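You operate a simulated robot arm through the tools that you are given. There is no shell and no other tool.

You run a simulated robot arm. Do the job below in one go: nothing can be reset, and whatever is moved stays where it is left.

TASK
Seat the sensor named on the tag in the orange sleeve, cap it and read it.
Fine: switch the monitor on, turn its dial to L31 and wait for the reading; lower it gently; leave the other sensors.

The check looks at the end state, three seconds after you hand in, the way a careful person would. Anything else that was tipped, shoved, dropped, spilled or broken makes it a failure. Lids that push on must go on centred and level and be pressed home; caps that screw on are set level and turned clockwise until they are tight.

THE ROBOT
A 6-joint arm with a two-finger parallel gripper, fixed in place. Base frame: the origin is at the foot of the arm, x ahead of it, y to its left, z up; the work surface is at about z = 75. Lengths are in cm, angles in rad, forces in N, time in s.
With the tool pointing down near the work surface it reaches from about 26 to 68 cm from the base axis. Its first joint turns from -1.152 to 1.152 rad. Payload 2.9 kg.
The tool frame sits at the grasp point between the pads (the TCP): z along the fingers, y along the line on which they close. The tips reach 3 cm beyond it. The gripper opens to 11 cm. The fingers are 2 cm wide and 1 cm thick; the gripper's body (4.8 by 11.2 cm) begins 5.5 cm behind the TCP.
Orientation is that of the tool frame in the base frame, as a unit quaternion [x, y, z, w]. With the fingers straight down and closing along the base's y, the tool's x points along the base's -x, its y along +y and its z along -z.

THE INTERFACE
- The arm moves only by the tool send_rows. Its argument "increments" is a list of rows, each a list of 7 numbers: the shift along the tool's x, y, z in cm, then the turn, a rotation vector about the tool's x, y, z in degrees, then the gripper command, from -1 (fully open) to 1 (shut), values between in proportion. In form: [[x, y, z, ax, ay, az, gripper], ...]. A call has 1 to 20 rows; each row is the pose to reach, as a shift and turn from the pose commanded when the call began, along the tool's axes at that moment. A row lasts 0.2 s, in which the tool goes at most 5 cm and 0.15 rad; a call with a longer step from one row to the next is refused whole, and so is a gripper value outside its range. A pose out of reach is approached as far as the arm can. The call stops where the force on the tool passes 90 N (or 10 N more than at its start, if that is more) or the arm is blocked; 0.2 s more then pass. Each finger travels about 10.8 cm/s and halts on what it meets, pressing with about 43 N; the grip force reading is that of the motor and also rises with nothing between the fingers. The clock runs only during rows and for 0.2 s after the last one: add rows that repeat a pose to give the fingers time. It gives the time, the measured TCP pose, the force on the tool (base axes), the opening and the grip force at its end, in the units of the frame above (readings bear some noise), with the torque about the TCP (base axes, N m) and any sound that the robot's microphone picked up.
- Cameras (640 x 400 px; columns grow to the right, rows downward): "scene" is fixed at [7.23, 42.33, 139.66]; the picture's right is [-0.81, -0.58, 0.00], its down [-0.26, 0.36, -0.90] and it looks along [0.52, -0.73, -0.44] (base axes); focal length 315 px, centre (320, 200). "wrist" rides on the gripper at [7.2, 1.7, -10.3] in the tool frame; the picture's right is [-0.23, 0.97, 0.00], its down [-0.76, -0.18, -0.62] and it looks along [-0.61, -0.14, 0.78] (tool axes); focal length 222 px, centre (320, 200). There is no depth. A picture from a camera that has moved, and an enlarged one, comes with that camera's place and axes in the base frame and with its lens.
- grab_frame(camera): a new picture of that camera. It takes no simulated time.
- zoom(camera, box): a new picture of the part [left, top, right, bottom] of that camera's present view, enlarged. It takes no simulated time.
- finish_job(): hands the job in; it is judged then, once.

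Places have to be worked out from the pictures, the camera data and where the tool is seen. Open the gripper and draw the arm clear of the work before you hand the job in, unless the task says otherwise.

The tools are called after "Call:" as a command line: name --pt "numbers of a row" for each row, then --argument value for the rest, lists and objects as JSON in quotes. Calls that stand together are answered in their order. send_rows: Moves the arm, as the interface text tells. Its arguments: {"type":"object","properties":{"increments":{"type":"array","items":{"type":"array","items":{"type":"number"}}}},"required":["increments"]} The other tools are called the same way: grab_frame (camera) takes a picture; zoom (camera, box) takes an enlarged picture of a part of a camera's view; finish_job () hands the job in.

At the start:

```text
time_s: 0.0
tcp_pos: [43.39, -3.42, 116.71]
orientation: [0.0, 1.0, 0.0, 0.001]
ft_force: [0.7, -1.1, 0.6]
ft_torque: [-0.01, 0.01, 0.02]
width: 10.98
gripper_force: 0.1
```

scene: 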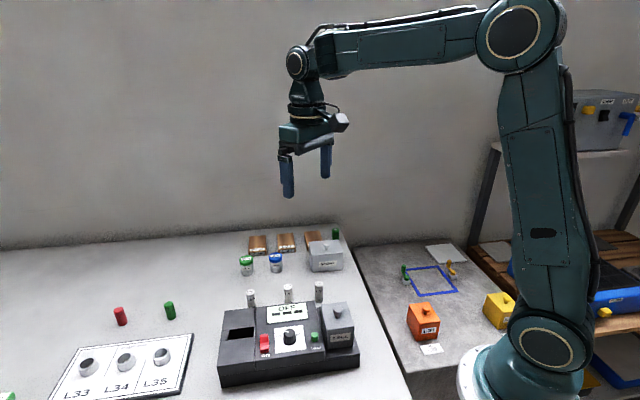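
wrist: 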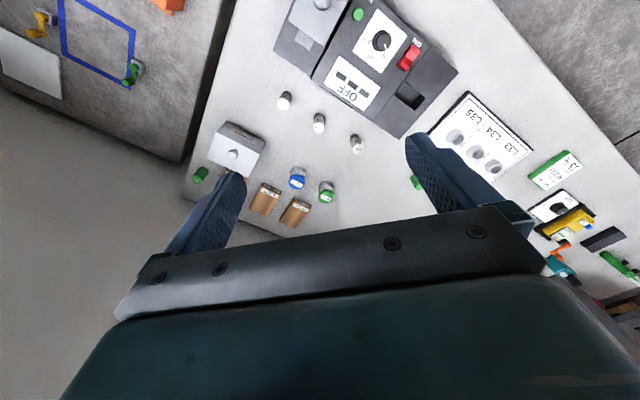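

I'll look closely at the bench before moving anything: the monitor, the rack, the sensors, and the tag.

Call:
zoom --camera "scene" --box '[200, 270, 380, 400]'

Call:
zoom --camera "scene" --box '[220, 220, 360, 310]'

Call:
zoom --camera "scene" --box '[380, 230, 540, 370]'

Call:
zoom --camera "wrist" --box '[180, 0, 420, 150]'

Call:
zoom --camera "wrist" --box '[400, 80, 640, 300]'

Call:
zoom --camera "wrist" --box '[180, 80, 380, 240]'

Call:
zoom --camera "scene" --box '[0, 270, 220, 400]'

```text
3.08 times, centred on (290, 335) of scene
camera zoom: at [7.23, 42.33, 139.66], right [-0.81, -0.58, 0.0], down [-0.26, 0.36, -0.9], along [0.52, -0.73, -0.44], focal length 969 px, centre (412, -215)
```

zoom: 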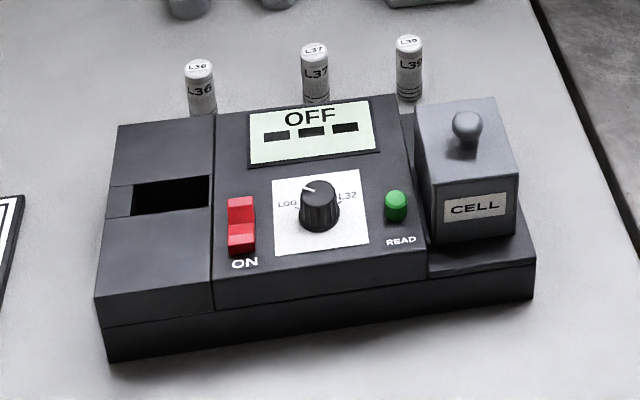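

```text
4.44 times, centred on (290, 265) of scene
camera zoom: at [7.23, 42.33, 139.66], right [-0.81, -0.58, 0.0], down [-0.26, 0.36, -0.9], along [0.52, -0.73, -0.44], focal length 1399 px, centre (453, -89)
```

zoom: 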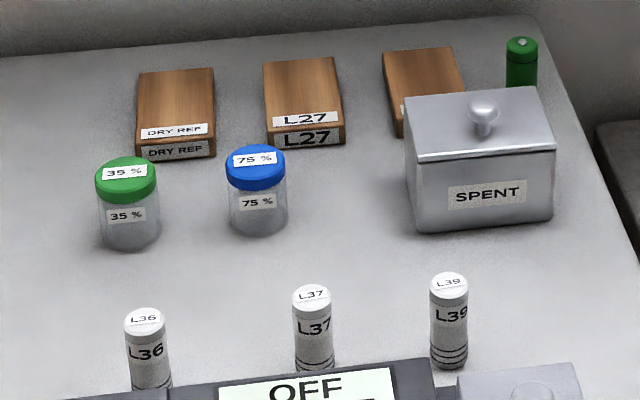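

```text
2.86 times, centred on (460, 300) of scene
camera zoom: at [7.23, 42.33, 139.66], right [-0.81, -0.58, 0.0], down [-0.26, 0.36, -0.9], along [0.52, -0.73, -0.44], focal length 899 px, centre (-80, -86)
```

zoom: 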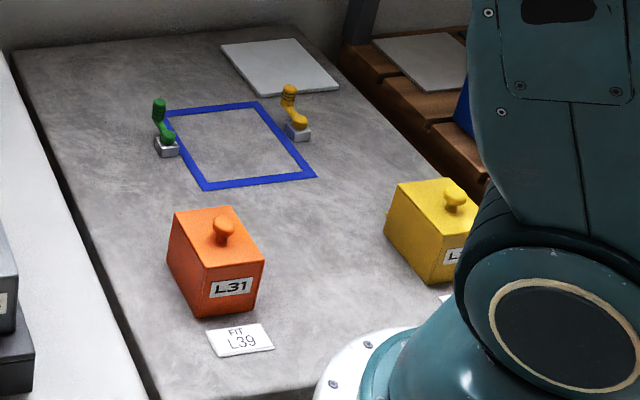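

```text
2.67 times, centred on (300, 75) of wrist
camera zoom: at [35.98, -1.8, 127.11], right [0.23, 0.97, 0.0], down [0.76, -0.18, 0.62], along [0.61, -0.14, -0.78], focal length 592 px, centre (373, 533)
```

zoom: 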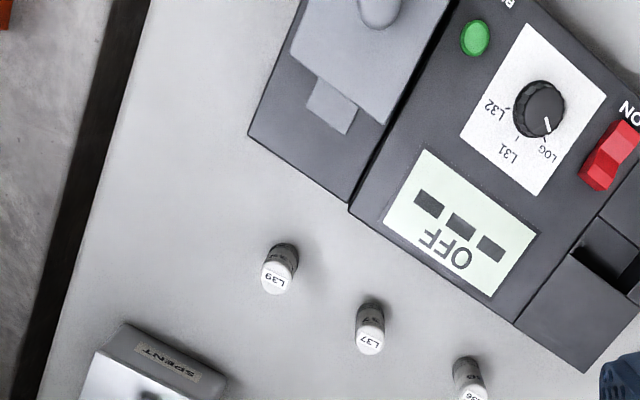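

```text
1.82 times, centred on (520, 190) of wrist
camera zoom: at [35.98, -1.8, 127.11], right [0.23, 0.97, 0.0], down [0.76, -0.18, 0.62], along [0.61, -0.14, -0.78], focal length 404 px, centre (-44, 218)
```

zoom: 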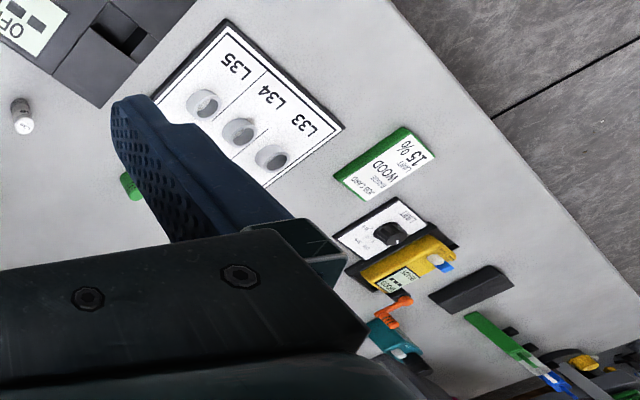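

```text
2.50 times, centred on (280, 160) of wrist
camera zoom: at [35.98, -1.8, 127.11], right [0.23, 0.97, 0.0], down [0.76, -0.18, 0.62], along [0.61, -0.14, -0.78], focal length 555 px, centre (420, 300)
```

zoom: 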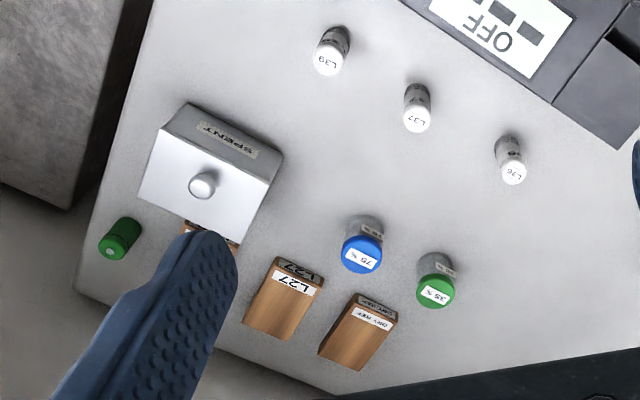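

```text
2.91 times, centred on (110, 335) of scene
camera zoom: at [7.23, 42.33, 139.66], right [-0.81, -0.58, 0.0], down [-0.26, 0.36, -0.9], along [0.52, -0.73, -0.44], focal length 916 px, centre (931, -193)
```

zoom: 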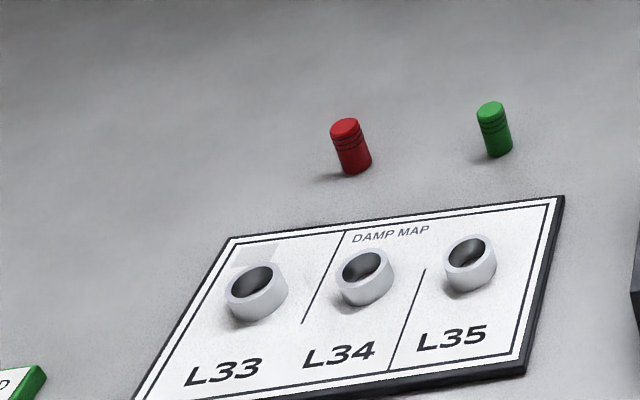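

The tag beside the orange block reads "FIT L39", and L39 stands on the bench near (46.7, -12, top about 81). The orange and yellow blocks stand on the concrete slab to the robot's right. I'll move up there, staying high, to see what the orange sleeve looks like.

Call:
send_rows --pt "2.4 -2.6 0.8 0 0 5.6 -1" --pt "4.8 -5.2 1.6 0 0 11.2 -1" --pt "7.3 -7.7 2.4 0 0 16.9 -1" --pt "9.7 -10.3 3.2 0 0 22.5 -1" --pt "12.1 -12.9 4.0 0 0 28.1 -1" --pt "14.5 -15.4 4.8 0 0 33.7 -1" --pt "17 -18 5.6 0 0 39.4 -1" --pt "19.4 -20.6 6.4 0 0 45 -1" --pt "19.4 -20.6 6.4 0 0 45 -1"

```text
time_s: 2.0
tcp_pos: [23.89, -24.07, 110.27]
orientation: [0.385, 0.923, 0.0, 0.0]
ft_force: [1.4, -0.1, 0.0]
ft_torque: [0.0, 0.01, -0.03]
width: 11.0
gripper_force: 0.1
```

The arm is now over the slab, so I'll take pictures from both cameras.

Call:
grab_frame --camera "wrist"

Call:
grab_frame --camera "scene"

```text
taken
camera wrist: at [19.91, -17.78, 120.58], right [0.85, 0.53, 0.0], down [0.41, -0.66, 0.62], along [0.33, -0.53, -0.78], focal length 222 px, centre (320, 200)
```

wrist: 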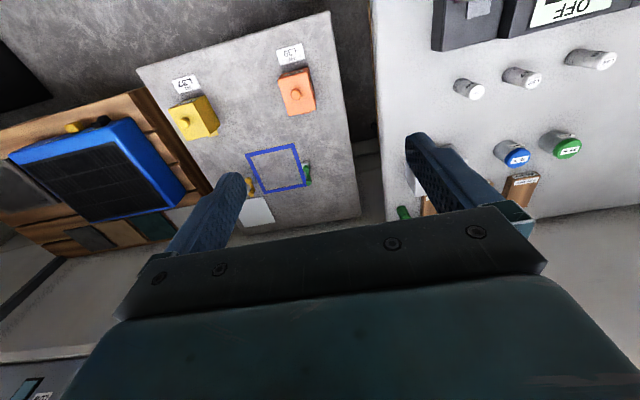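

```text
taken
```

scene: 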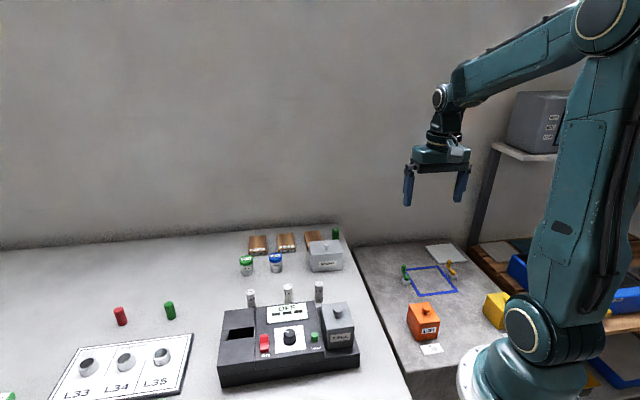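

The orange block sits lower than the bench, with its knob near (21.8, -29.9, 72). I'll zoom in on it and the rest of the slab.

Call:
zoom --camera "wrist" --box '[130, 20, 370, 170]'

Call:
zoom --camera "wrist" --box '[220, 120, 330, 230]'

Call:
zoom --camera "scene" --box '[390, 230, 530, 360]'

Call:
zoom --camera "wrist" --box '[380, 0, 640, 150]'

```text
2.67 times, centred on (250, 95) of wrist
camera zoom: at [19.91, -17.78, 120.58], right [0.85, 0.53, 0.0], down [0.41, -0.66, 0.62], along [0.33, -0.53, -0.78], focal length 592 px, centre (507, 480)
```

zoom: 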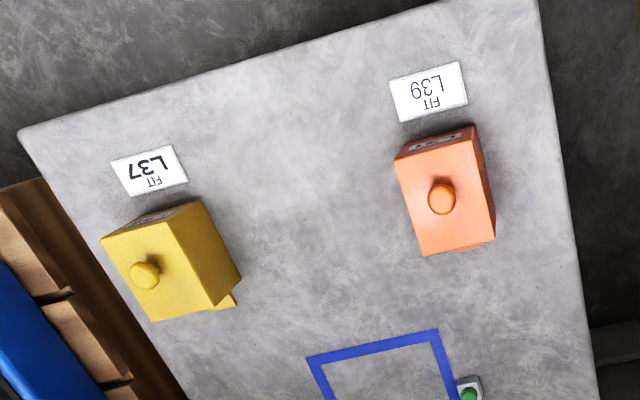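

```text
3.64 times, centred on (275, 175) of wrist
camera zoom: at [19.91, -17.78, 120.58], right [0.85, 0.53, 0.0], down [0.41, -0.66, 0.62], along [0.33, -0.53, -0.78], focal length 808 px, centre (484, 291)
```

zoom: 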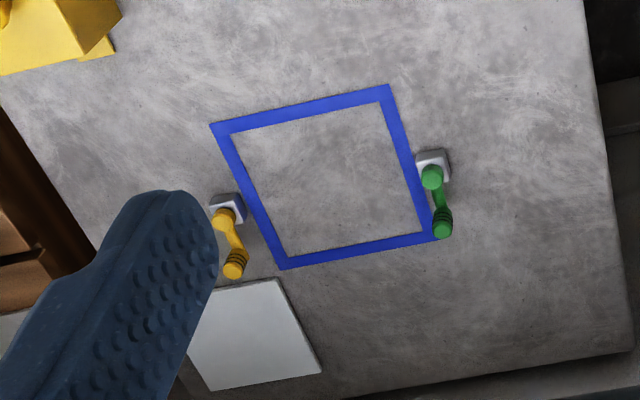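

```text
3.08 times, centred on (460, 295) of scene
camera zoom: at [7.23, 42.32, 139.66], right [-0.81, -0.58, 0.0], down [-0.26, 0.36, -0.9], along [0.52, -0.73, -0.44], focal length 969 px, centre (-111, -92)
```

zoom: 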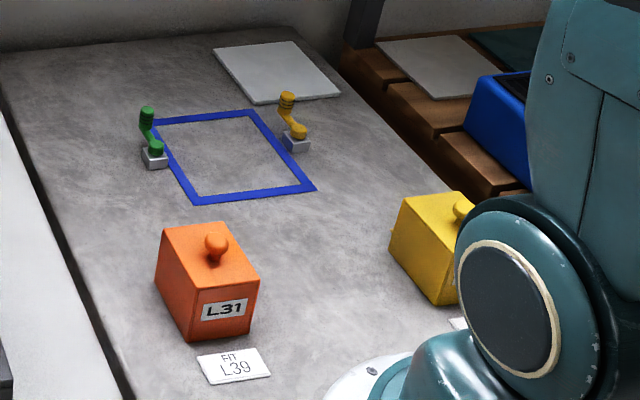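

```text
2.46 times, centred on (510, 75) of wrist
camera zoom: at [19.91, -17.78, 120.58], right [0.85, 0.53, 0.0], down [0.41, -0.66, 0.62], along [0.33, -0.53, -0.78], focal length 547 px, centre (-148, 508)
```

zoom: 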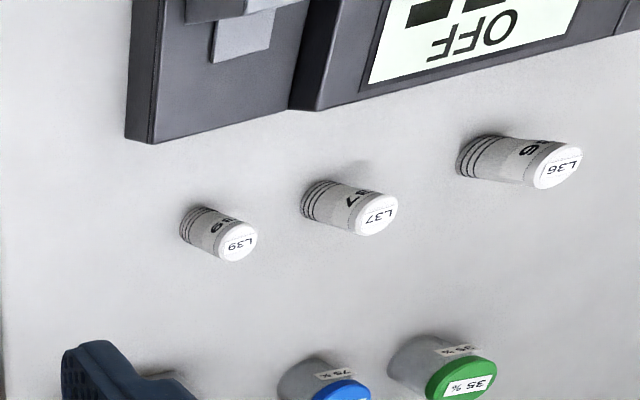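

The orange block labelled L31 looks like a knobbed hood, which may have the sleeve under it. I'll go down closer above it, keeping clear, to see its knob, its shape and its base.

Call:
send_rows --pt "-0.5 -1.1 4 0 0 0 -1" --pt "-1.1 -2.2 8 0 0 0 -1" --pt "-1.6 -3.3 12 0 0 0 -1" --pt "-2.1 -4.5 16 0 0 0 -1" --pt "-2.6 -5.6 19 0 0 0 -1" --pt "-2.6 -5.6 19 0 0 0 -1"

Call:
grab_frame --camera "wrist"

Call:
zoom --camera "wrist" --box '[230, 20, 410, 170]'

Call:
zoom --camera "scene" --box '[390, 260, 480, 370]'

```text
time_s: 3.4
tcp_pos: [21.82, -29.96, 91.23]
orientation: [0.382, 0.924, 0.0, 0.0]
ft_force: [-0.4, 0.0, 0.1]
ft_torque: [0.01, 0.02, 0.0]
width: 10.98
gripper_force: 0.1
```

```text
taken
camera wrist: at [17.82, -23.57, 101.63], right [0.85, 0.53, 0.0], down [0.41, -0.66, 0.62], along [0.33, -0.53, -0.78], focal length 222 px, centre (320, 200)
```

wrist: 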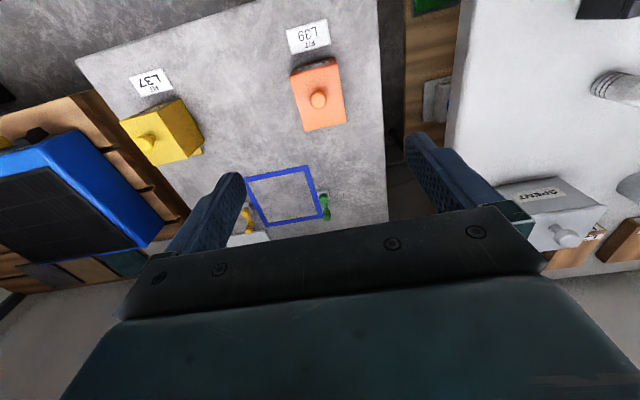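

```text
2.67 times, centred on (320, 95) of wrist
camera zoom: at [17.82, -23.57, 101.63], right [0.85, 0.53, 0.0], down [0.41, -0.66, 0.62], along [0.33, -0.53, -0.78], focal length 592 px, centre (320, 480)
```

zoom: 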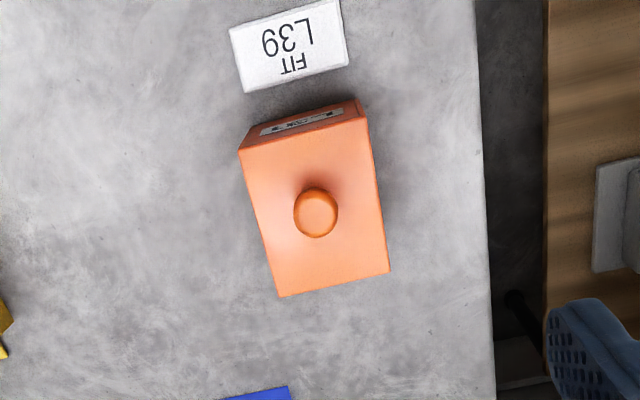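

```text
3.64 times, centred on (435, 315) of scene
camera zoom: at [7.23, 42.32, 139.66], right [-0.81, -0.58, 0.0], down [-0.26, 0.36, -0.9], along [0.52, -0.73, -0.44], focal length 1145 px, centre (-98, -218)
```

zoom: 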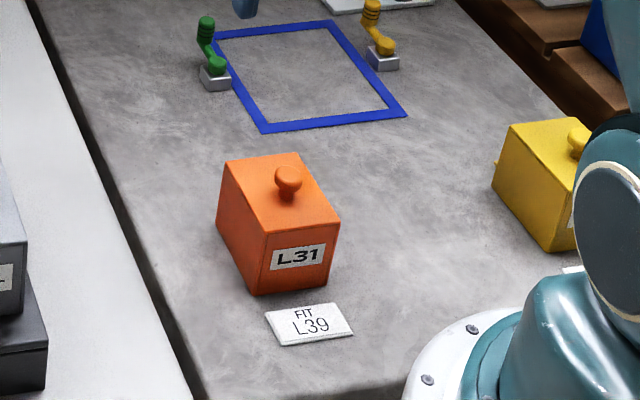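

The hood is about 6.3 x 7.5 x 7 cm and stands on the slab at z ≈ 62. Its top is at about 69 and its knob, about 2 cm wide, is near (21.75, -30.2, 71). I'll come down partway above the knob and check the alignment before gripping.

Call:
send_rows --pt "0.1 -0.2 4 0 0 0 -0.6" --pt "0.1 -0.2 8 0 0 0 -0.3" --pt "0.1 -0.2 11 0 0 0 -0.1" --pt "0.1 -0.2 12.5 0 0 0 -0.1" --pt "0.1 -0.2 12.5 0 0 0 -0.1"

Call:
grab_frame --camera "wrist"

Call:
zoom --camera "scene" --box '[390, 220, 510, 340]'

```text
time_s: 4.6
tcp_pos: [21.43, -29.95, 78.88]
orientation: [0.383, 0.924, 0.0, 0.0]
ft_force: [0.5, -0.2, -0.3]
ft_torque: [0.03, -0.01, -0.01]
width: 6.03
gripper_force: 0.0
```

```text
taken
camera wrist: at [17.52, -23.67, 89.21], right [0.85, 0.53, 0.0], down [0.41, -0.66, 0.62], along [0.33, -0.53, -0.78], focal length 222 px, centre (320, 200)
```

wrist: 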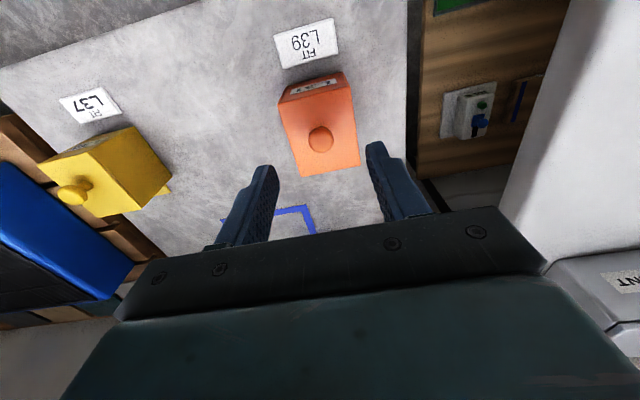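

```text
3.33 times, centred on (450, 280) of scene
camera zoom: at [7.23, 42.33, 139.66], right [-0.81, -0.58, 0.0], down [-0.26, 0.36, -0.9], along [0.52, -0.73, -0.44], focal length 1049 px, centre (-113, -67)
```

zoom: 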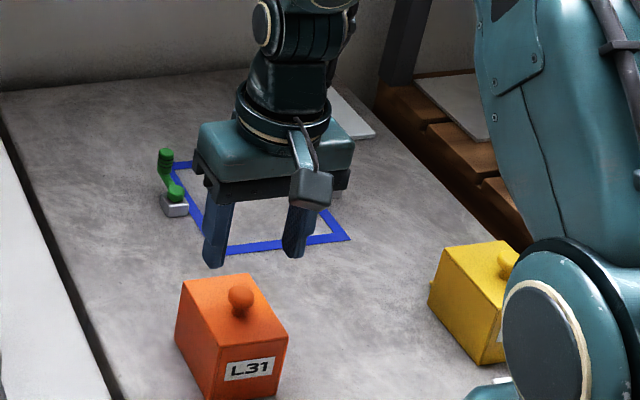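

The readings put the TCP at about (21.4, -30.0, 78.9) and the knob at about (21.6, -30.2, 71). I'll go down so the pads straddle the knob with the tips just above the hood's top, then close.

Call:
send_rows --pt "-0.3 0 2 0 0 0 -0.1" --pt "-0.3 0 4 0 0 0 -0.1" --pt "-0.3 0 5.2 0 0 0 -0.1" --pt "-0.3 0 5.8 0 0 0 -0.1" --pt "-0.3 0 5.8 0 0 0 0.2" --pt "-0.3 0 5.8 0 0 0 0.6" --pt "-0.3 0 5.8 0 0 0 0.9" --pt "-0.3 0 5.8 0 0 0 1" --pt "-0.3 0 5.8 0 0 0 1"

Call:
grab_frame --camera "wrist"

Call:
zoom --camera "scene" --box '[390, 230, 510, 350]'

```text
time_s: 6.6
tcp_pos: [21.75, -30.21, 73.07]
orientation: [0.383, 0.924, -0.001, 0.0]
ft_force: [-7.6, -10.2, -7.2]
ft_torque: [0.26, 0.13, 0.02]
width: 2.12
gripper_force: 44.4
```

```text
taken
camera wrist: at [17.78, -23.91, 83.41], right [0.85, 0.53, 0.0], down [0.41, -0.66, 0.62], along [0.33, -0.53, -0.78], focal length 222 px, centre (320, 200)
```

wrist: 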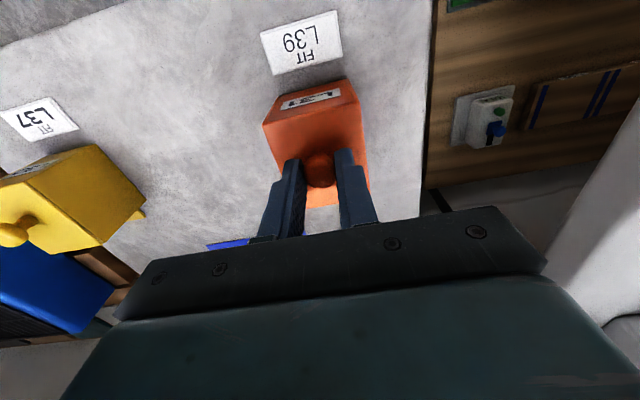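

```text
3.33 times, centred on (450, 290) of scene
camera zoom: at [7.22, 42.3, 139.67], right [-0.81, -0.58, 0.0], down [-0.26, 0.36, -0.9], along [0.52, -0.73, -0.44], focal length 1049 px, centre (-113, -100)
```

zoom: 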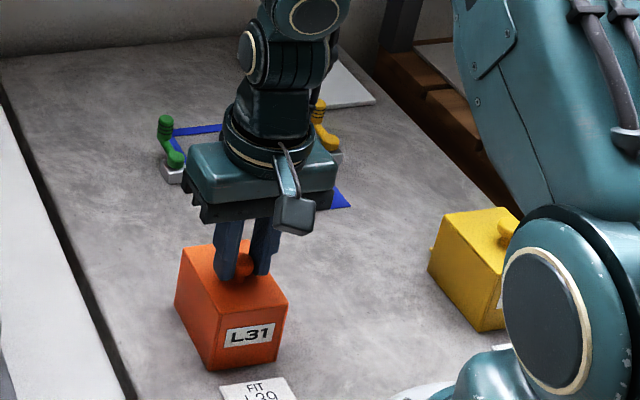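

The knob is gripped at an opening of 2.12. I'll lift straight up slowly and watch the force.

Call:
send_rows --pt "0 0 -0.3 0 0 0 1" --pt "0 0 -0.8 0 0 0 1" --pt "0 0 -1.5 0 0 0 1" --pt "0 0 -2.5 0 0 0 1" --pt "0 0 -4 0 0 0 1" --pt "0 0 -4 0 0 0 1"

Call:
zoom --camera "scene" --box '[390, 230, 510, 370]'

Call:
grab_frame --camera "wrist"

```text
time_s: 8.0
tcp_pos: [21.66, -30.08, 77.15]
orientation: [0.382, 0.924, 0.001, 0.0]
ft_force: [-0.2, -0.4, -0.1]
ft_torque: [0.0, -0.03, -0.03]
width: 0.0
gripper_force: 37.8
```

```text
2.86 times, centred on (450, 300) of scene
camera zoom: at [7.23, 42.33, 139.66], right [-0.81, -0.58, 0.0], down [-0.26, 0.36, -0.9], along [0.52, -0.73, -0.44], focal length 899 px, centre (-51, -86)
```

zoom: 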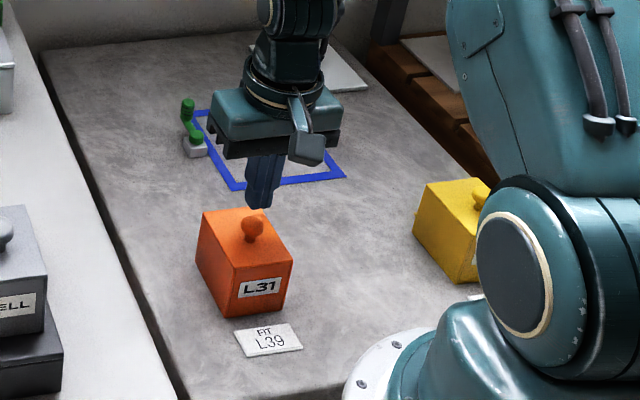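

```text
taken
camera wrist: at [17.74, -23.83, 87.46], right [0.85, 0.53, 0.0], down [0.41, -0.66, 0.62], along [0.33, -0.53, -0.78], focal length 222 px, centre (320, 200)
```

wrist: 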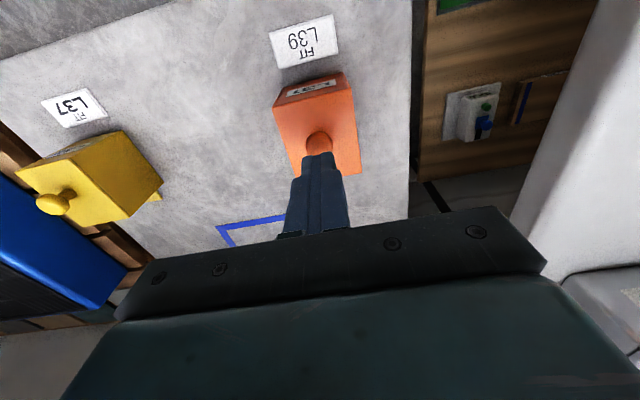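

The pads slipped off because they held the knob above its widest part. The hood didn't move. I'll open a little and come down lower, so the tips are almost on the hood's top and take the knob by its neck, checking the force as I go.

Call:
send_rows --pt "0 0 0 0 0 0 0.4" --pt "0 0 0 0 0 0 0.25" --pt "-0.1 0 2 0 0 0 0.25" --pt "-0.1 0 4 0 0 0 0.25" --pt "-0.1 0 4.4 0 0 0 0.25" --pt "-0.1 0 4.7 0 0 0 0.25" --pt "-0.1 0 4.7 0 0 0 0.25"

Call:
zoom --camera "scene" --box '[390, 270, 480, 350]'

Call:
zoom --camera "wrist" --box '[240, 80, 400, 220]'

```text
time_s: 9.6
tcp_pos: [21.68, -30.28, 72.38]
orientation: [0.382, 0.924, 0.0, 0.001]
ft_force: [0.2, 0.3, -0.6]
ft_torque: [-0.04, -0.02, 0.02]
width: 4.13
gripper_force: 0.0
```

```text
5.00 times, centred on (435, 310) of scene
camera zoom: at [7.23, 42.33, 139.66], right [-0.81, -0.58, 0.0], down [-0.26, 0.36, -0.9], along [0.52, -0.73, -0.44], focal length 1574 px, centre (-255, -350)
```

zoom: 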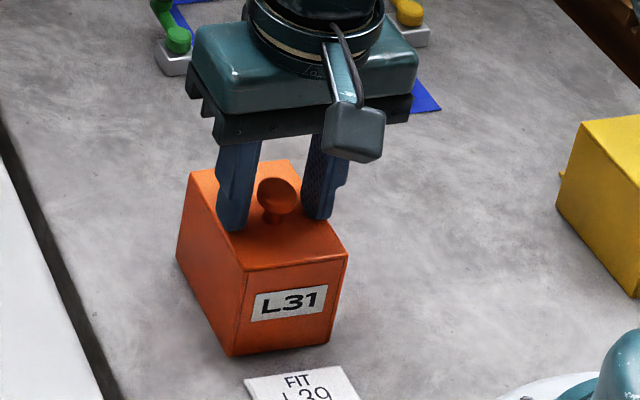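

```text
2.86 times, centred on (320, 150) of wrist
camera zoom: at [17.83, -23.97, 82.7], right [0.85, 0.53, 0.0], down [0.41, -0.66, 0.62], along [0.33, -0.53, -0.78], focal length 635 px, centre (320, 343)
```

zoom: 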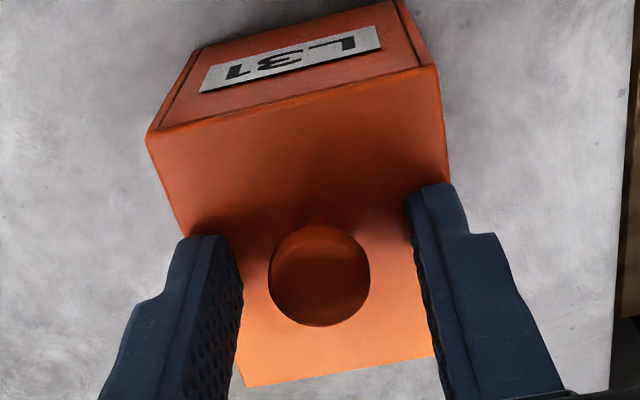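

The tips are near the hood's top with no contact yet. I'll ease down another 0.4 in small steps.

Call:
send_rows --pt "0 0 0.1 0 0 0 0.25" --pt "0 0 0.2 0 0 0 0.25" --pt "0 0 0.3 0 0 0 0.25" --pt "0 0 0.4 0 0 0 0.25"

Call:
zoom --camera "scene" --box '[390, 270, 480, 350]'

```text
time_s: 10.6
tcp_pos: [21.7, -30.12, 72.18]
orientation: [0.382, 0.924, 0.0, 0.0]
ft_force: [-14.2, 17.4, 77.1]
ft_torque: [0.14, 0.02, 0.08]
width: 4.12
gripper_force: 0.0
```

```text
5.00 times, centred on (435, 310) of scene
camera zoom: at [7.15, 42.43, 139.63], right [-0.81, -0.58, 0.0], down [-0.26, 0.36, -0.9], along [0.52, -0.73, -0.44], focal length 1574 px, centre (-255, -350)
```

zoom: 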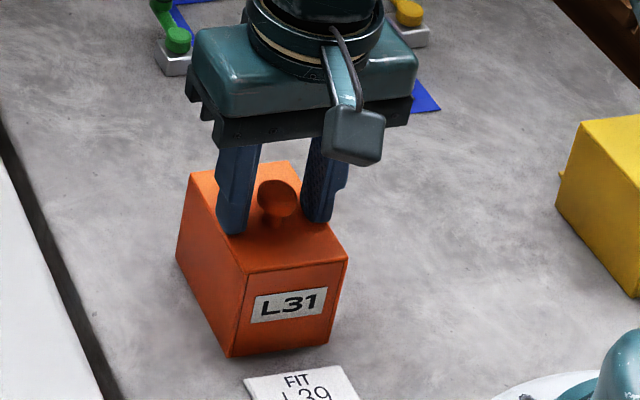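

The tips touched the hood's top, which is at about 69.2. I'll back off 0.3 at once and close on the knob's lower part there.

Call:
send_rows --pt "0 0 -0.3 0 0 0 0.25" --pt "0 0 -0.3 0 0 0 0.5" --pt "0 0 -0.3 0 0 0 0.8" --pt "0 0 -0.3 0 0 0 1" --pt "0 0 -0.3 0 0 0 1" --pt "0 0 -0.3 0 0 0 1"

Call:
zoom --camera "scene" --box '[390, 270, 480, 350]'

Call:
zoom --camera "wrist" --box '[240, 80, 400, 220]'

```text
time_s: 12.0
tcp_pos: [21.96, -30.34, 72.37]
orientation: [0.382, 0.924, -0.001, 0.002]
ft_force: [0.1, -7.5, 8.8]
ft_torque: [-0.1, -0.08, -0.03]
width: 2.09
gripper_force: 45.8
```

```text
5.00 times, centred on (435, 310) of scene
camera zoom: at [7.22, 42.32, 139.66], right [-0.81, -0.58, 0.0], down [-0.26, 0.36, -0.9], along [0.52, -0.73, -0.44], focal length 1574 px, centre (-255, -350)
```

zoom: 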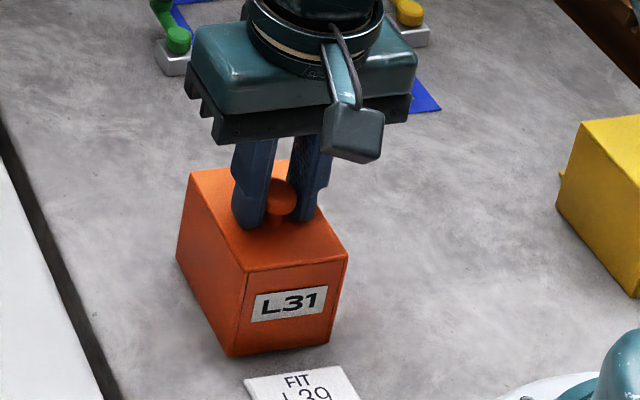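

```text
2.86 times, centred on (320, 150) of wrist
camera zoom: at [17.89, -24.03, 82.59], right [0.85, 0.53, 0.0], down [0.41, -0.66, 0.63], along [0.33, -0.53, -0.78], focal length 635 px, centre (320, 343)
```

zoom: 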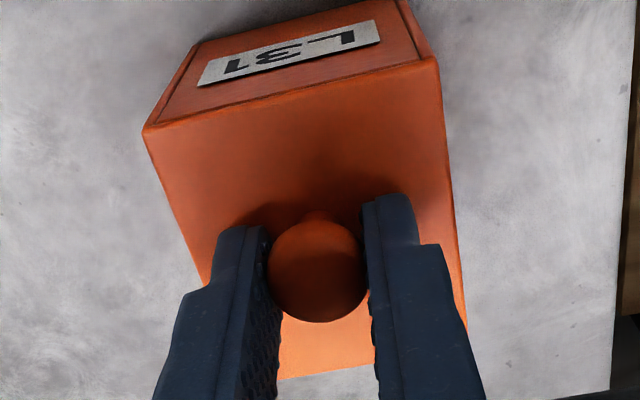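

The knob is now held lower, at an opening of 2.09. I'll lift very slowly by 0.6 cm and check the load.

Call:
send_rows --pt "0 0 -0.1 0 0 0 1" --pt "0 0 -0.2 0 0 0 1" --pt "0 0 -0.35 0 0 0 1" --pt "0 0 -0.5 0 0 0 1" --pt "0 0 -0.6 0 0 0 1"

Call:
zoom --camera "scene" --box '[390, 270, 480, 350]'

```text
time_s: 13.2
tcp_pos: [21.89, -30.39, 72.88]
orientation: [0.383, 0.924, -0.001, 0.0]
ft_force: [3.7, -21.0, -27.1]
ft_torque: [0.08, -0.16, 0.0]
width: 2.08
gripper_force: 44.7
```

```text
5.00 times, centred on (435, 310) of scene
camera zoom: at [7.25, 42.26, 139.68], right [-0.81, -0.58, 0.0], down [-0.26, 0.36, -0.9], along [0.52, -0.73, -0.44], focal length 1574 px, centre (-255, -350)
```

zoom: 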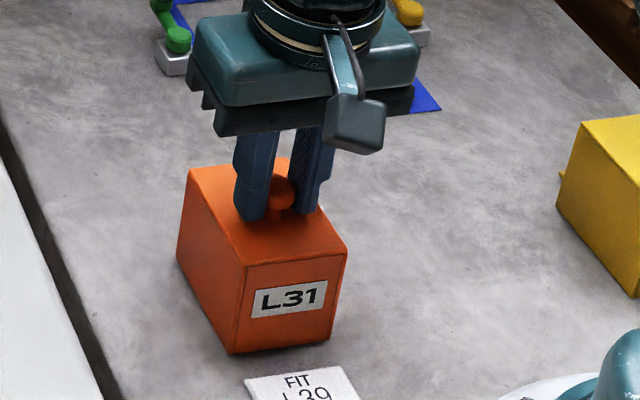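

The load is 27 N with a sideways pull of 21 N, so something is binding or the hood is heavy. I'll look closely at its edges before pulling any more.

Call:
zoom --camera "scene" --box '[405, 295, 450, 345]'

Call:
zoom --camera "wrist" --box '[240, 60, 400, 200]'

```text
8.00 times, centred on (428, 320) of scene
camera zoom: at [7.25, 42.26, 139.68], right [-0.81, -0.58, 0.0], down [-0.26, 0.36, -0.9], along [0.52, -0.73, -0.44], focal length 2518 px, centre (-540, -760)
```

zoom: 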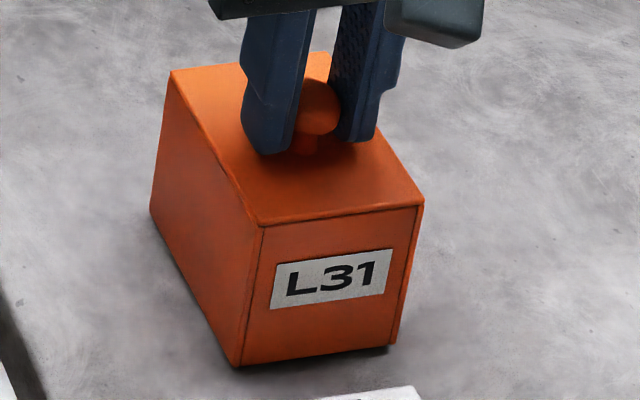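

```text
2.86 times, centred on (320, 130) of wrist
camera zoom: at [17.88, -24.01, 83.2], right [0.85, 0.53, 0.0], down [0.41, -0.66, 0.63], along [0.33, -0.53, -0.78], focal length 635 px, centre (320, 400)
```

zoom: 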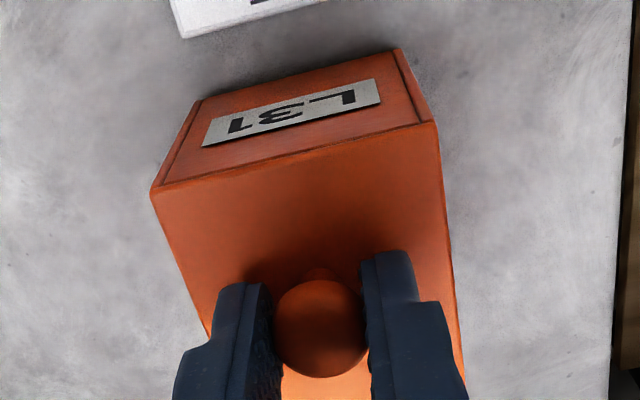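

The label side seems to lift slightly while the far side stays down, which suggests a hinge on the far edge. The yellow hood has a small tab at its far bottom edge, so I'll check that on the yellow one, which should be the same type.

Call:
zoom --camera "wrist" --box '[0, 120, 170, 260]'

Call:
zoom --camera "scene" --box '[480, 270, 530, 340]'

Call:
zoom --camera "wrist" --box '[280, 130, 420, 220]'

```text
2.86 times, centred on (85, 190) of wrist
camera zoom: at [17.88, -24.01, 83.2], right [0.85, 0.53, 0.0], down [0.41, -0.66, 0.63], along [0.33, -0.53, -0.78], focal length 635 px, centre (991, 229)
```

zoom: 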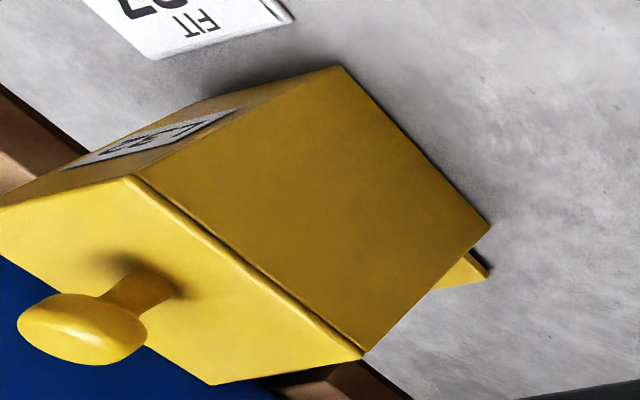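

```text
5.71 times, centred on (505, 305) of scene
camera zoom: at [7.25, 42.26, 139.68], right [-0.81, -0.58, 0.0], down [-0.26, 0.36, -0.9], along [0.52, -0.73, -0.44], focal length 1799 px, centre (-737, -400)
```

zoom: 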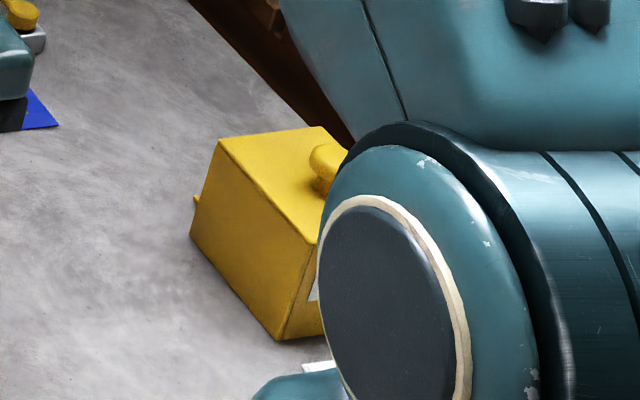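

```text
4.44 times, centred on (350, 175) of wrist
camera zoom: at [17.88, -24.01, 83.2], right [0.85, 0.53, 0.0], down [0.41, -0.66, 0.63], along [0.33, -0.53, -0.78], focal length 987 px, centre (187, 311)
```

zoom: 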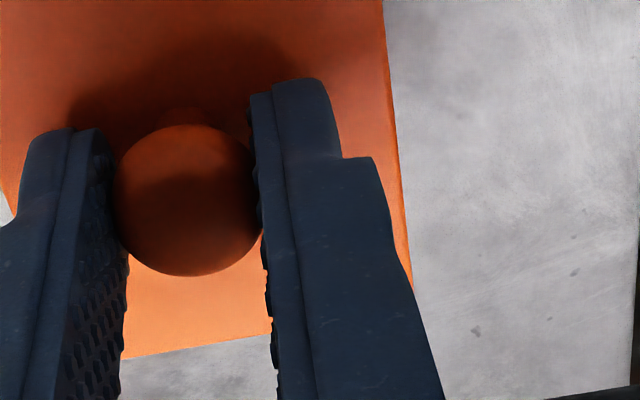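

The knob is a flattened mushroom, and there's a ledge at the far bottom edge that could be a hinge. I'll test it by shifting 0.6 cm toward the far side at the same height and seeing whether the forces drop.

Call:
send_rows --pt "-0.2 0 0 0 0 0 1" --pt "-0.4 0 0 0 0 0 1" --pt "-0.6 0 0 0 0 0 1" --pt "-0.6 0 0 0 0 0 1"

Call:
zoom --camera "scene" --box '[405, 295, 450, 345]'

```text
time_s: 14.2
tcp_pos: [22.05, -30.44, 72.85]
orientation: [0.384, 0.923, 0.0, -0.004]
ft_force: [-24.2, 4.7, 24.2]
ft_torque: [0.28, 0.61, -0.06]
width: 2.12
gripper_force: 45.4
```

```text
8.00 times, centred on (428, 320) of scene
camera zoom: at [7.17, 42.36, 139.65], right [-0.81, -0.58, 0.0], down [-0.26, 0.36, -0.9], along [0.52, -0.73, -0.44], focal length 2518 px, centre (-540, -760)
```

zoom: 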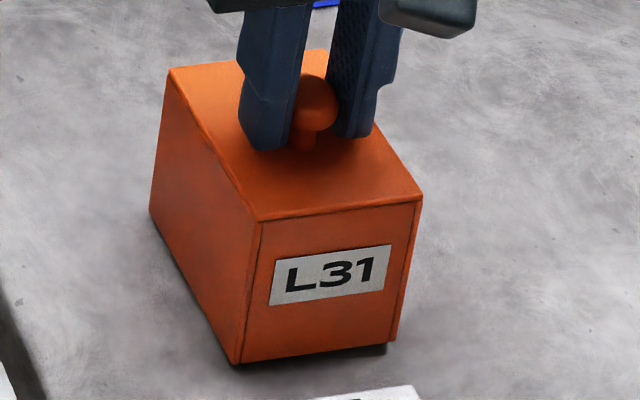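

When I pushed toward the far side, the vertical force flipped from -27 N to +24 N. So the knob moves on an arc, which means the hood is hinged at its far bottom edge and opens away from the base. I'll go back to the closed position, let go gently, and re-grip with the tips about 0.5 above the top so the knob can pivot.

Call:
send_rows --pt "0.3 -0.05 0.15 0 0 0 1" --pt "0.6 -0.1 0.3 0 0 0 1" --pt "0.6 -0.1 0.3 0 0 0 0.6" --pt "0.6 -0.1 0.3 0 0 0 0.4" --pt "0.6 -0.1 0.3 0 0 0 0.4" --pt "0.6 -0.1 0.3 0 0 0 0.4"

Call:
zoom --camera "scene" --box '[405, 295, 450, 345]'

Call:
zoom --camera "wrist" --box '[240, 60, 400, 200]'

```text
time_s: 15.6
tcp_pos: [21.7, -30.35, 72.56]
orientation: [0.383, 0.924, 0.0, 0.0]
ft_force: [-0.3, 0.1, 0.5]
ft_torque: [0.02, 0.03, -0.02]
width: 3.29
gripper_force: 0.0
```

```text
8.00 times, centred on (428, 320) of scene
camera zoom: at [7.23, 42.33, 139.66], right [-0.81, -0.58, 0.0], down [-0.26, 0.36, -0.9], along [0.52, -0.73, -0.44], focal length 2518 px, centre (-540, -760)
```

zoom: 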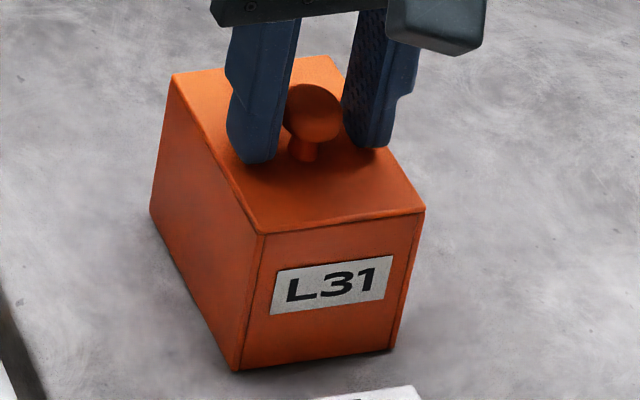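

```text
2.86 times, centred on (320, 130) of wrist
camera zoom: at [17.78, -24.02, 82.92], right [0.85, 0.53, 0.0], down [0.41, -0.66, 0.62], along [0.33, -0.53, -0.78], focal length 635 px, centre (320, 400)
```

zoom: 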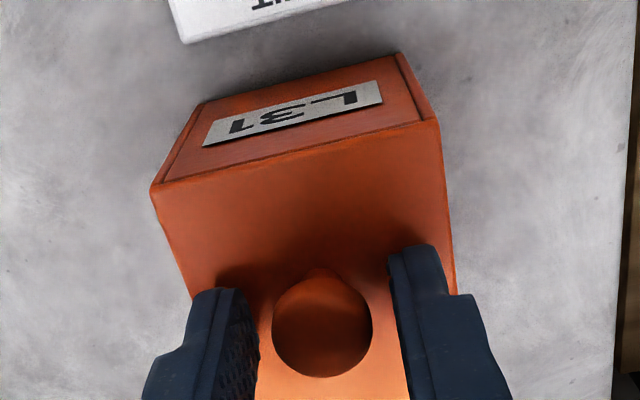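

With the hood settled the knob sits about 0.14 off-centre between the pads. I'll correct that and close on it.

Call:
send_rows --pt "0 -0.14 0 0 0 0 0.4" --pt "0 -0.14 0 0 0 0 0.7" --pt "0 -0.14 0 0 0 0 1" --pt "0 -0.14 0 0 0 0 1" --pt "0 -0.14 0 0 0 0 1"

```text
time_s: 16.8
tcp_pos: [21.77, -30.31, 72.5]
orientation: [0.382, 0.924, 0.001, 0.002]
ft_force: [12.3, 11.7, 0.4]
ft_torque: [0.07, -0.1, 0.04]
width: 2.08
gripper_force: 44.8
```

The grip is good, with a small sideways bias that I'll trim. Now I'll follow the hinge arc for the first 10°, tilting the tool with the hood.

Call:
send_rows --pt "-0.44 0.06 -0.2 0 2.5 0 1" --pt "-0.9 0.06 -0.37 0 5 0 1" --pt "-1.36 0.06 -0.53 0 7.5 0 1" --pt "-1.84 0.06 -0.67 0 10 0 1" --pt "-1.84 0.06 -0.67 0 10 0 1"

Call:
zoom --camera "scene" --box '[390, 270, 480, 350]'

Call:
grab_frame --camera "wrist"

```text
time_s: 18.0
tcp_pos: [23.02, -31.42, 73.15]
orientation: [0.381, 0.92, 0.035, -0.082]
ft_force: [2.3, 20.6, 29.2]
ft_torque: [0.16, -0.21, -0.03]
width: 2.1
gripper_force: 44.8
```

```text
5.00 times, centred on (435, 310) of scene
camera zoom: at [7.21, 42.4, 139.64], right [-0.81, -0.58, 0.0], down [-0.26, 0.36, -0.9], along [0.52, -0.73, -0.44], focal length 1574 px, centre (-255, -350)
```

zoom: 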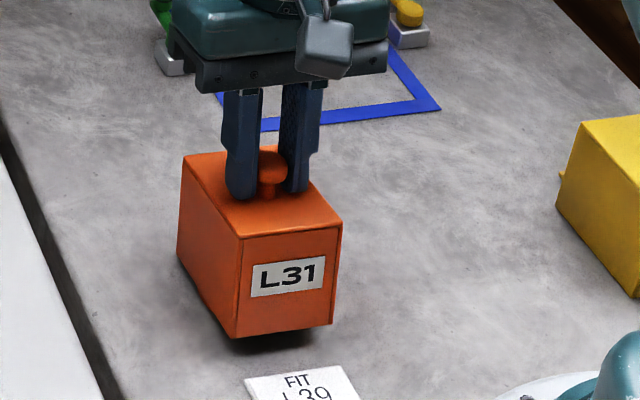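

```text
taken
camera wrist: at [20.34, -26.56, 84.71], right [0.85, 0.53, -0.04], down [0.48, -0.73, 0.48], along [0.23, -0.42, -0.88], focal length 222 px, centre (320, 200)
```

wrist: 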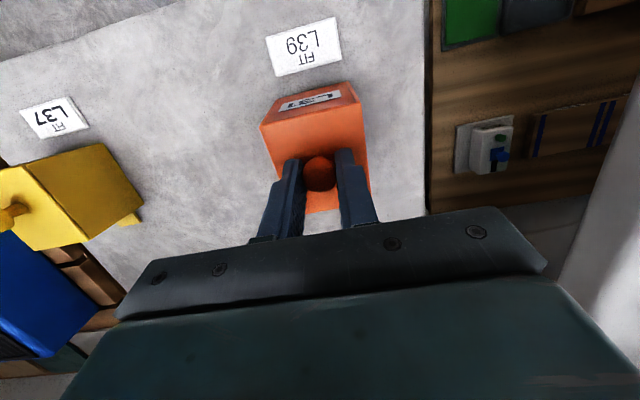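

The hood opens along the arc, now at about 10°. The force shows my path is slightly low and off to one side. I've refitted the hinge to v ≈ 42.2 cm along the diagonal and z ≈ 62.5, and I'll continue to 25° with that correction.

Call:
send_rows --pt "-0.42 0.1 -0.38 0 2.5 0 1" --pt "-0.88 0.13 -0.69 0 5 0 1" --pt "-1.36 0.13 -0.88 0 7.5 0 1" --pt "-1.83 0.13 -1.05 0 10 0 1" --pt "-2.31 0.13 -1.19 0 12.5 0 1" --pt "-2.79 0.13 -1.32 0 15 0 1" --pt "-2.79 0.13 -1.32 0 15 0 1"

Call:
zoom --camera "scene" --box '[390, 260, 480, 350]'

Call:
grab_frame --camera "wrist"

```text
time_s: 19.6
tcp_pos: [25.16, -33.51, 74.05]
orientation: [0.374, 0.901, 0.083, -0.202]
ft_force: [-10.6, 9.0, 15.1]
ft_torque: [0.88, 0.97, 0.0]
width: 2.1
gripper_force: 45.6
```

```text
4.44 times, centred on (435, 305) of scene
camera zoom: at [7.2, 42.36, 139.65], right [-0.81, -0.58, 0.0], down [-0.26, 0.36, -0.9], along [0.52, -0.73, -0.44], focal length 1399 px, centre (-191, -267)
```

zoom: 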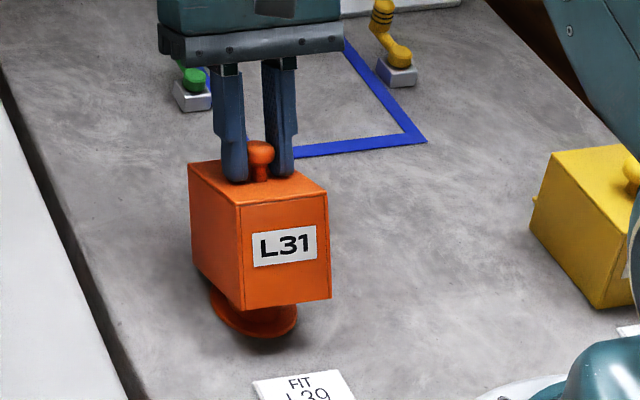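

```text
taken
camera wrist: at [24.75, -30.89, 86.55], right [0.83, 0.54, -0.1], down [0.55, -0.8, 0.24], along [0.05, -0.25, -0.97], focal length 222 px, centre (320, 200)
```

wrist: 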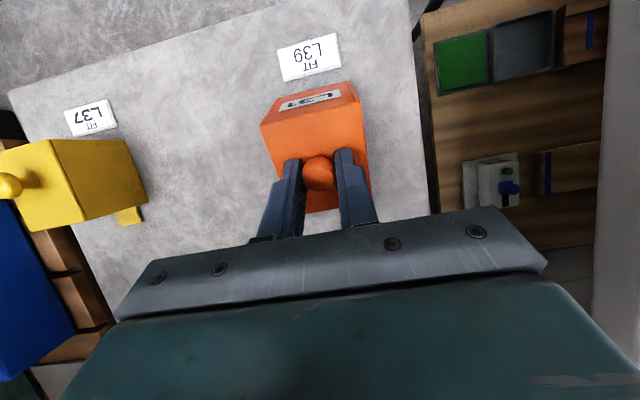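

The hood is now about 25° open and an orange round flange shows underneath: that is the sleeve. The forces are small, so I'll carry on along the arc to 40°.

Call:
send_rows --pt "-0.47 0 -0.22 0 3.5 0 1" --pt "-0.95 0 -0.44 0 7 0 1" --pt "-1.43 0 -0.63 0 9.5 0 1" --pt "-1.91 0 -0.8 0 12 0 1" --pt "-2.4 0 -0.94 0 14.5 0 1" --pt "-2.9 0 -1.07 0 17 0 1" --pt "-2.9 0 -1.07 0 17 0 1"

Call:
zoom --camera "scene" --box '[390, 260, 480, 350]'

Call:
grab_frame --camera "wrist"

```text
time_s: 21.2
tcp_pos: [27.49, -35.92, 74.03]
orientation: [0.357, 0.863, 0.136, -0.329]
ft_force: [2.4, -7.3, 34.3]
ft_torque: [-0.2, -0.27, 0.13]
width: 2.11
gripper_force: 44.9
```

```text
4.44 times, centred on (435, 305) of scene
camera zoom: at [7.21, 42.35, 139.65], right [-0.81, -0.58, 0.0], down [-0.26, 0.36, -0.9], along [0.52, -0.73, -0.44], focal length 1399 px, centre (-191, -267)
```

zoom: 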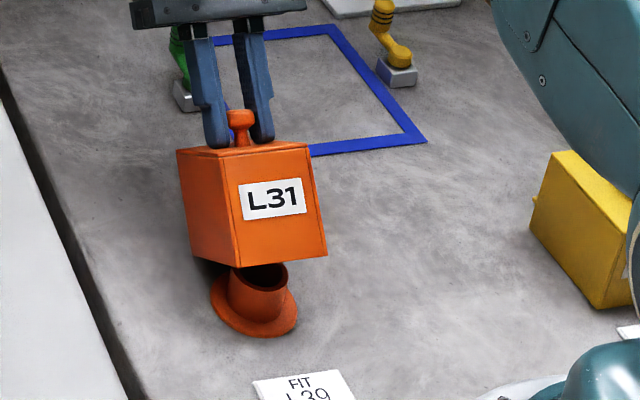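

```text
taken
camera wrist: at [29.67, -35.82, 86.53], right [0.81, 0.57, -0.15], down [0.57, -0.82, -0.04], along [-0.15, -0.05, -0.99], focal length 222 px, centre (320, 200)
```

wrist: 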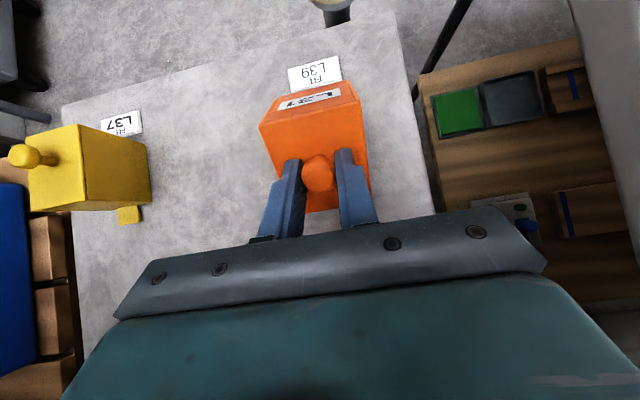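

The sleeve is a flanged orange tube standing on the slab. The force pushes upward on the tool, and a refit puts the hinge at v ≈ 42.8, z ≈ 62.7. I'll continue along that corrected arc to 60°.

Call:
send_rows --pt "-0.3 0 -0.35 0 2 0 1" --pt "-0.63 0 -0.63 0 4 0 1" --pt "-1.08 0 -0.86 0 6.5 0 1" --pt "-1.54 0 -1.07 0 9 0 1" --pt "-2.01 0 -1.25 0 11.5 0 1" --pt "-2.49 0 -1.42 0 14 0 1" --pt "-2.98 0 -1.56 0 16.5 0 1" --pt "-3.47 0 -1.69 0 19 0 1" --pt "-3.47 0 -1.69 0 19 0 1"

Call:
grab_frame --camera "scene"

Call:
grab_frame --camera "wrist"

```text
time_s: 21.8
tcp_pos: [27.91, -36.24, 73.96]
orientation: [0.367, 0.852, 0.139, -0.346]
ft_force: [-12.9, -13.6, 2.4]
ft_torque: [-0.07, 0.3, 0.19]
width: 2.1
gripper_force: 44.8
out of reach, approached as far as the arm can: row 2, 3
stopped in row 3: the force on the tool passed its limit at 99 N (the readings are from after the stop); the commanded pose is now the measured one
```

```text
taken
```

scene: 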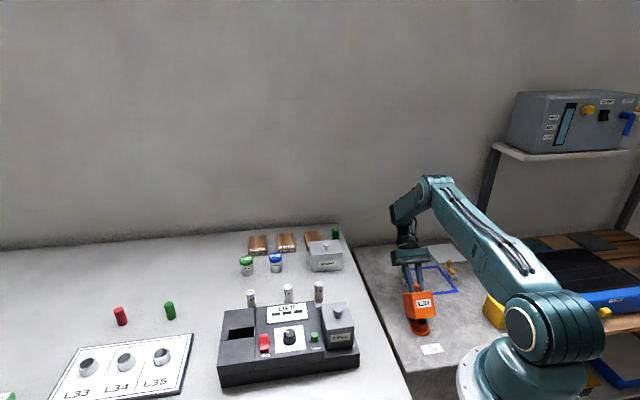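

```text
taken
camera wrist: at [30.46, -36.37, 86.35], right [0.81, 0.55, -0.17], down [0.55, -0.83, -0.07], along [-0.19, -0.04, -0.98], focal length 222 px, centre (320, 200)
```

wrist: 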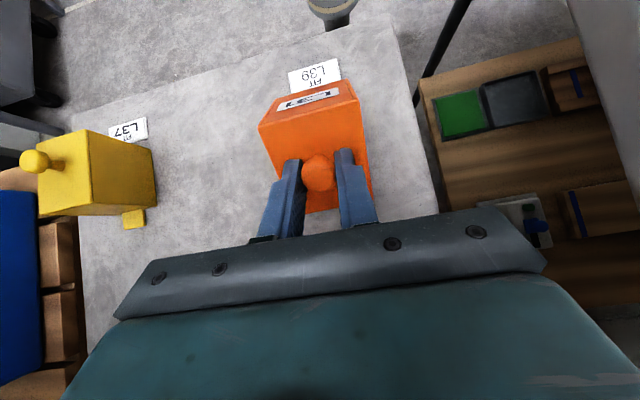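

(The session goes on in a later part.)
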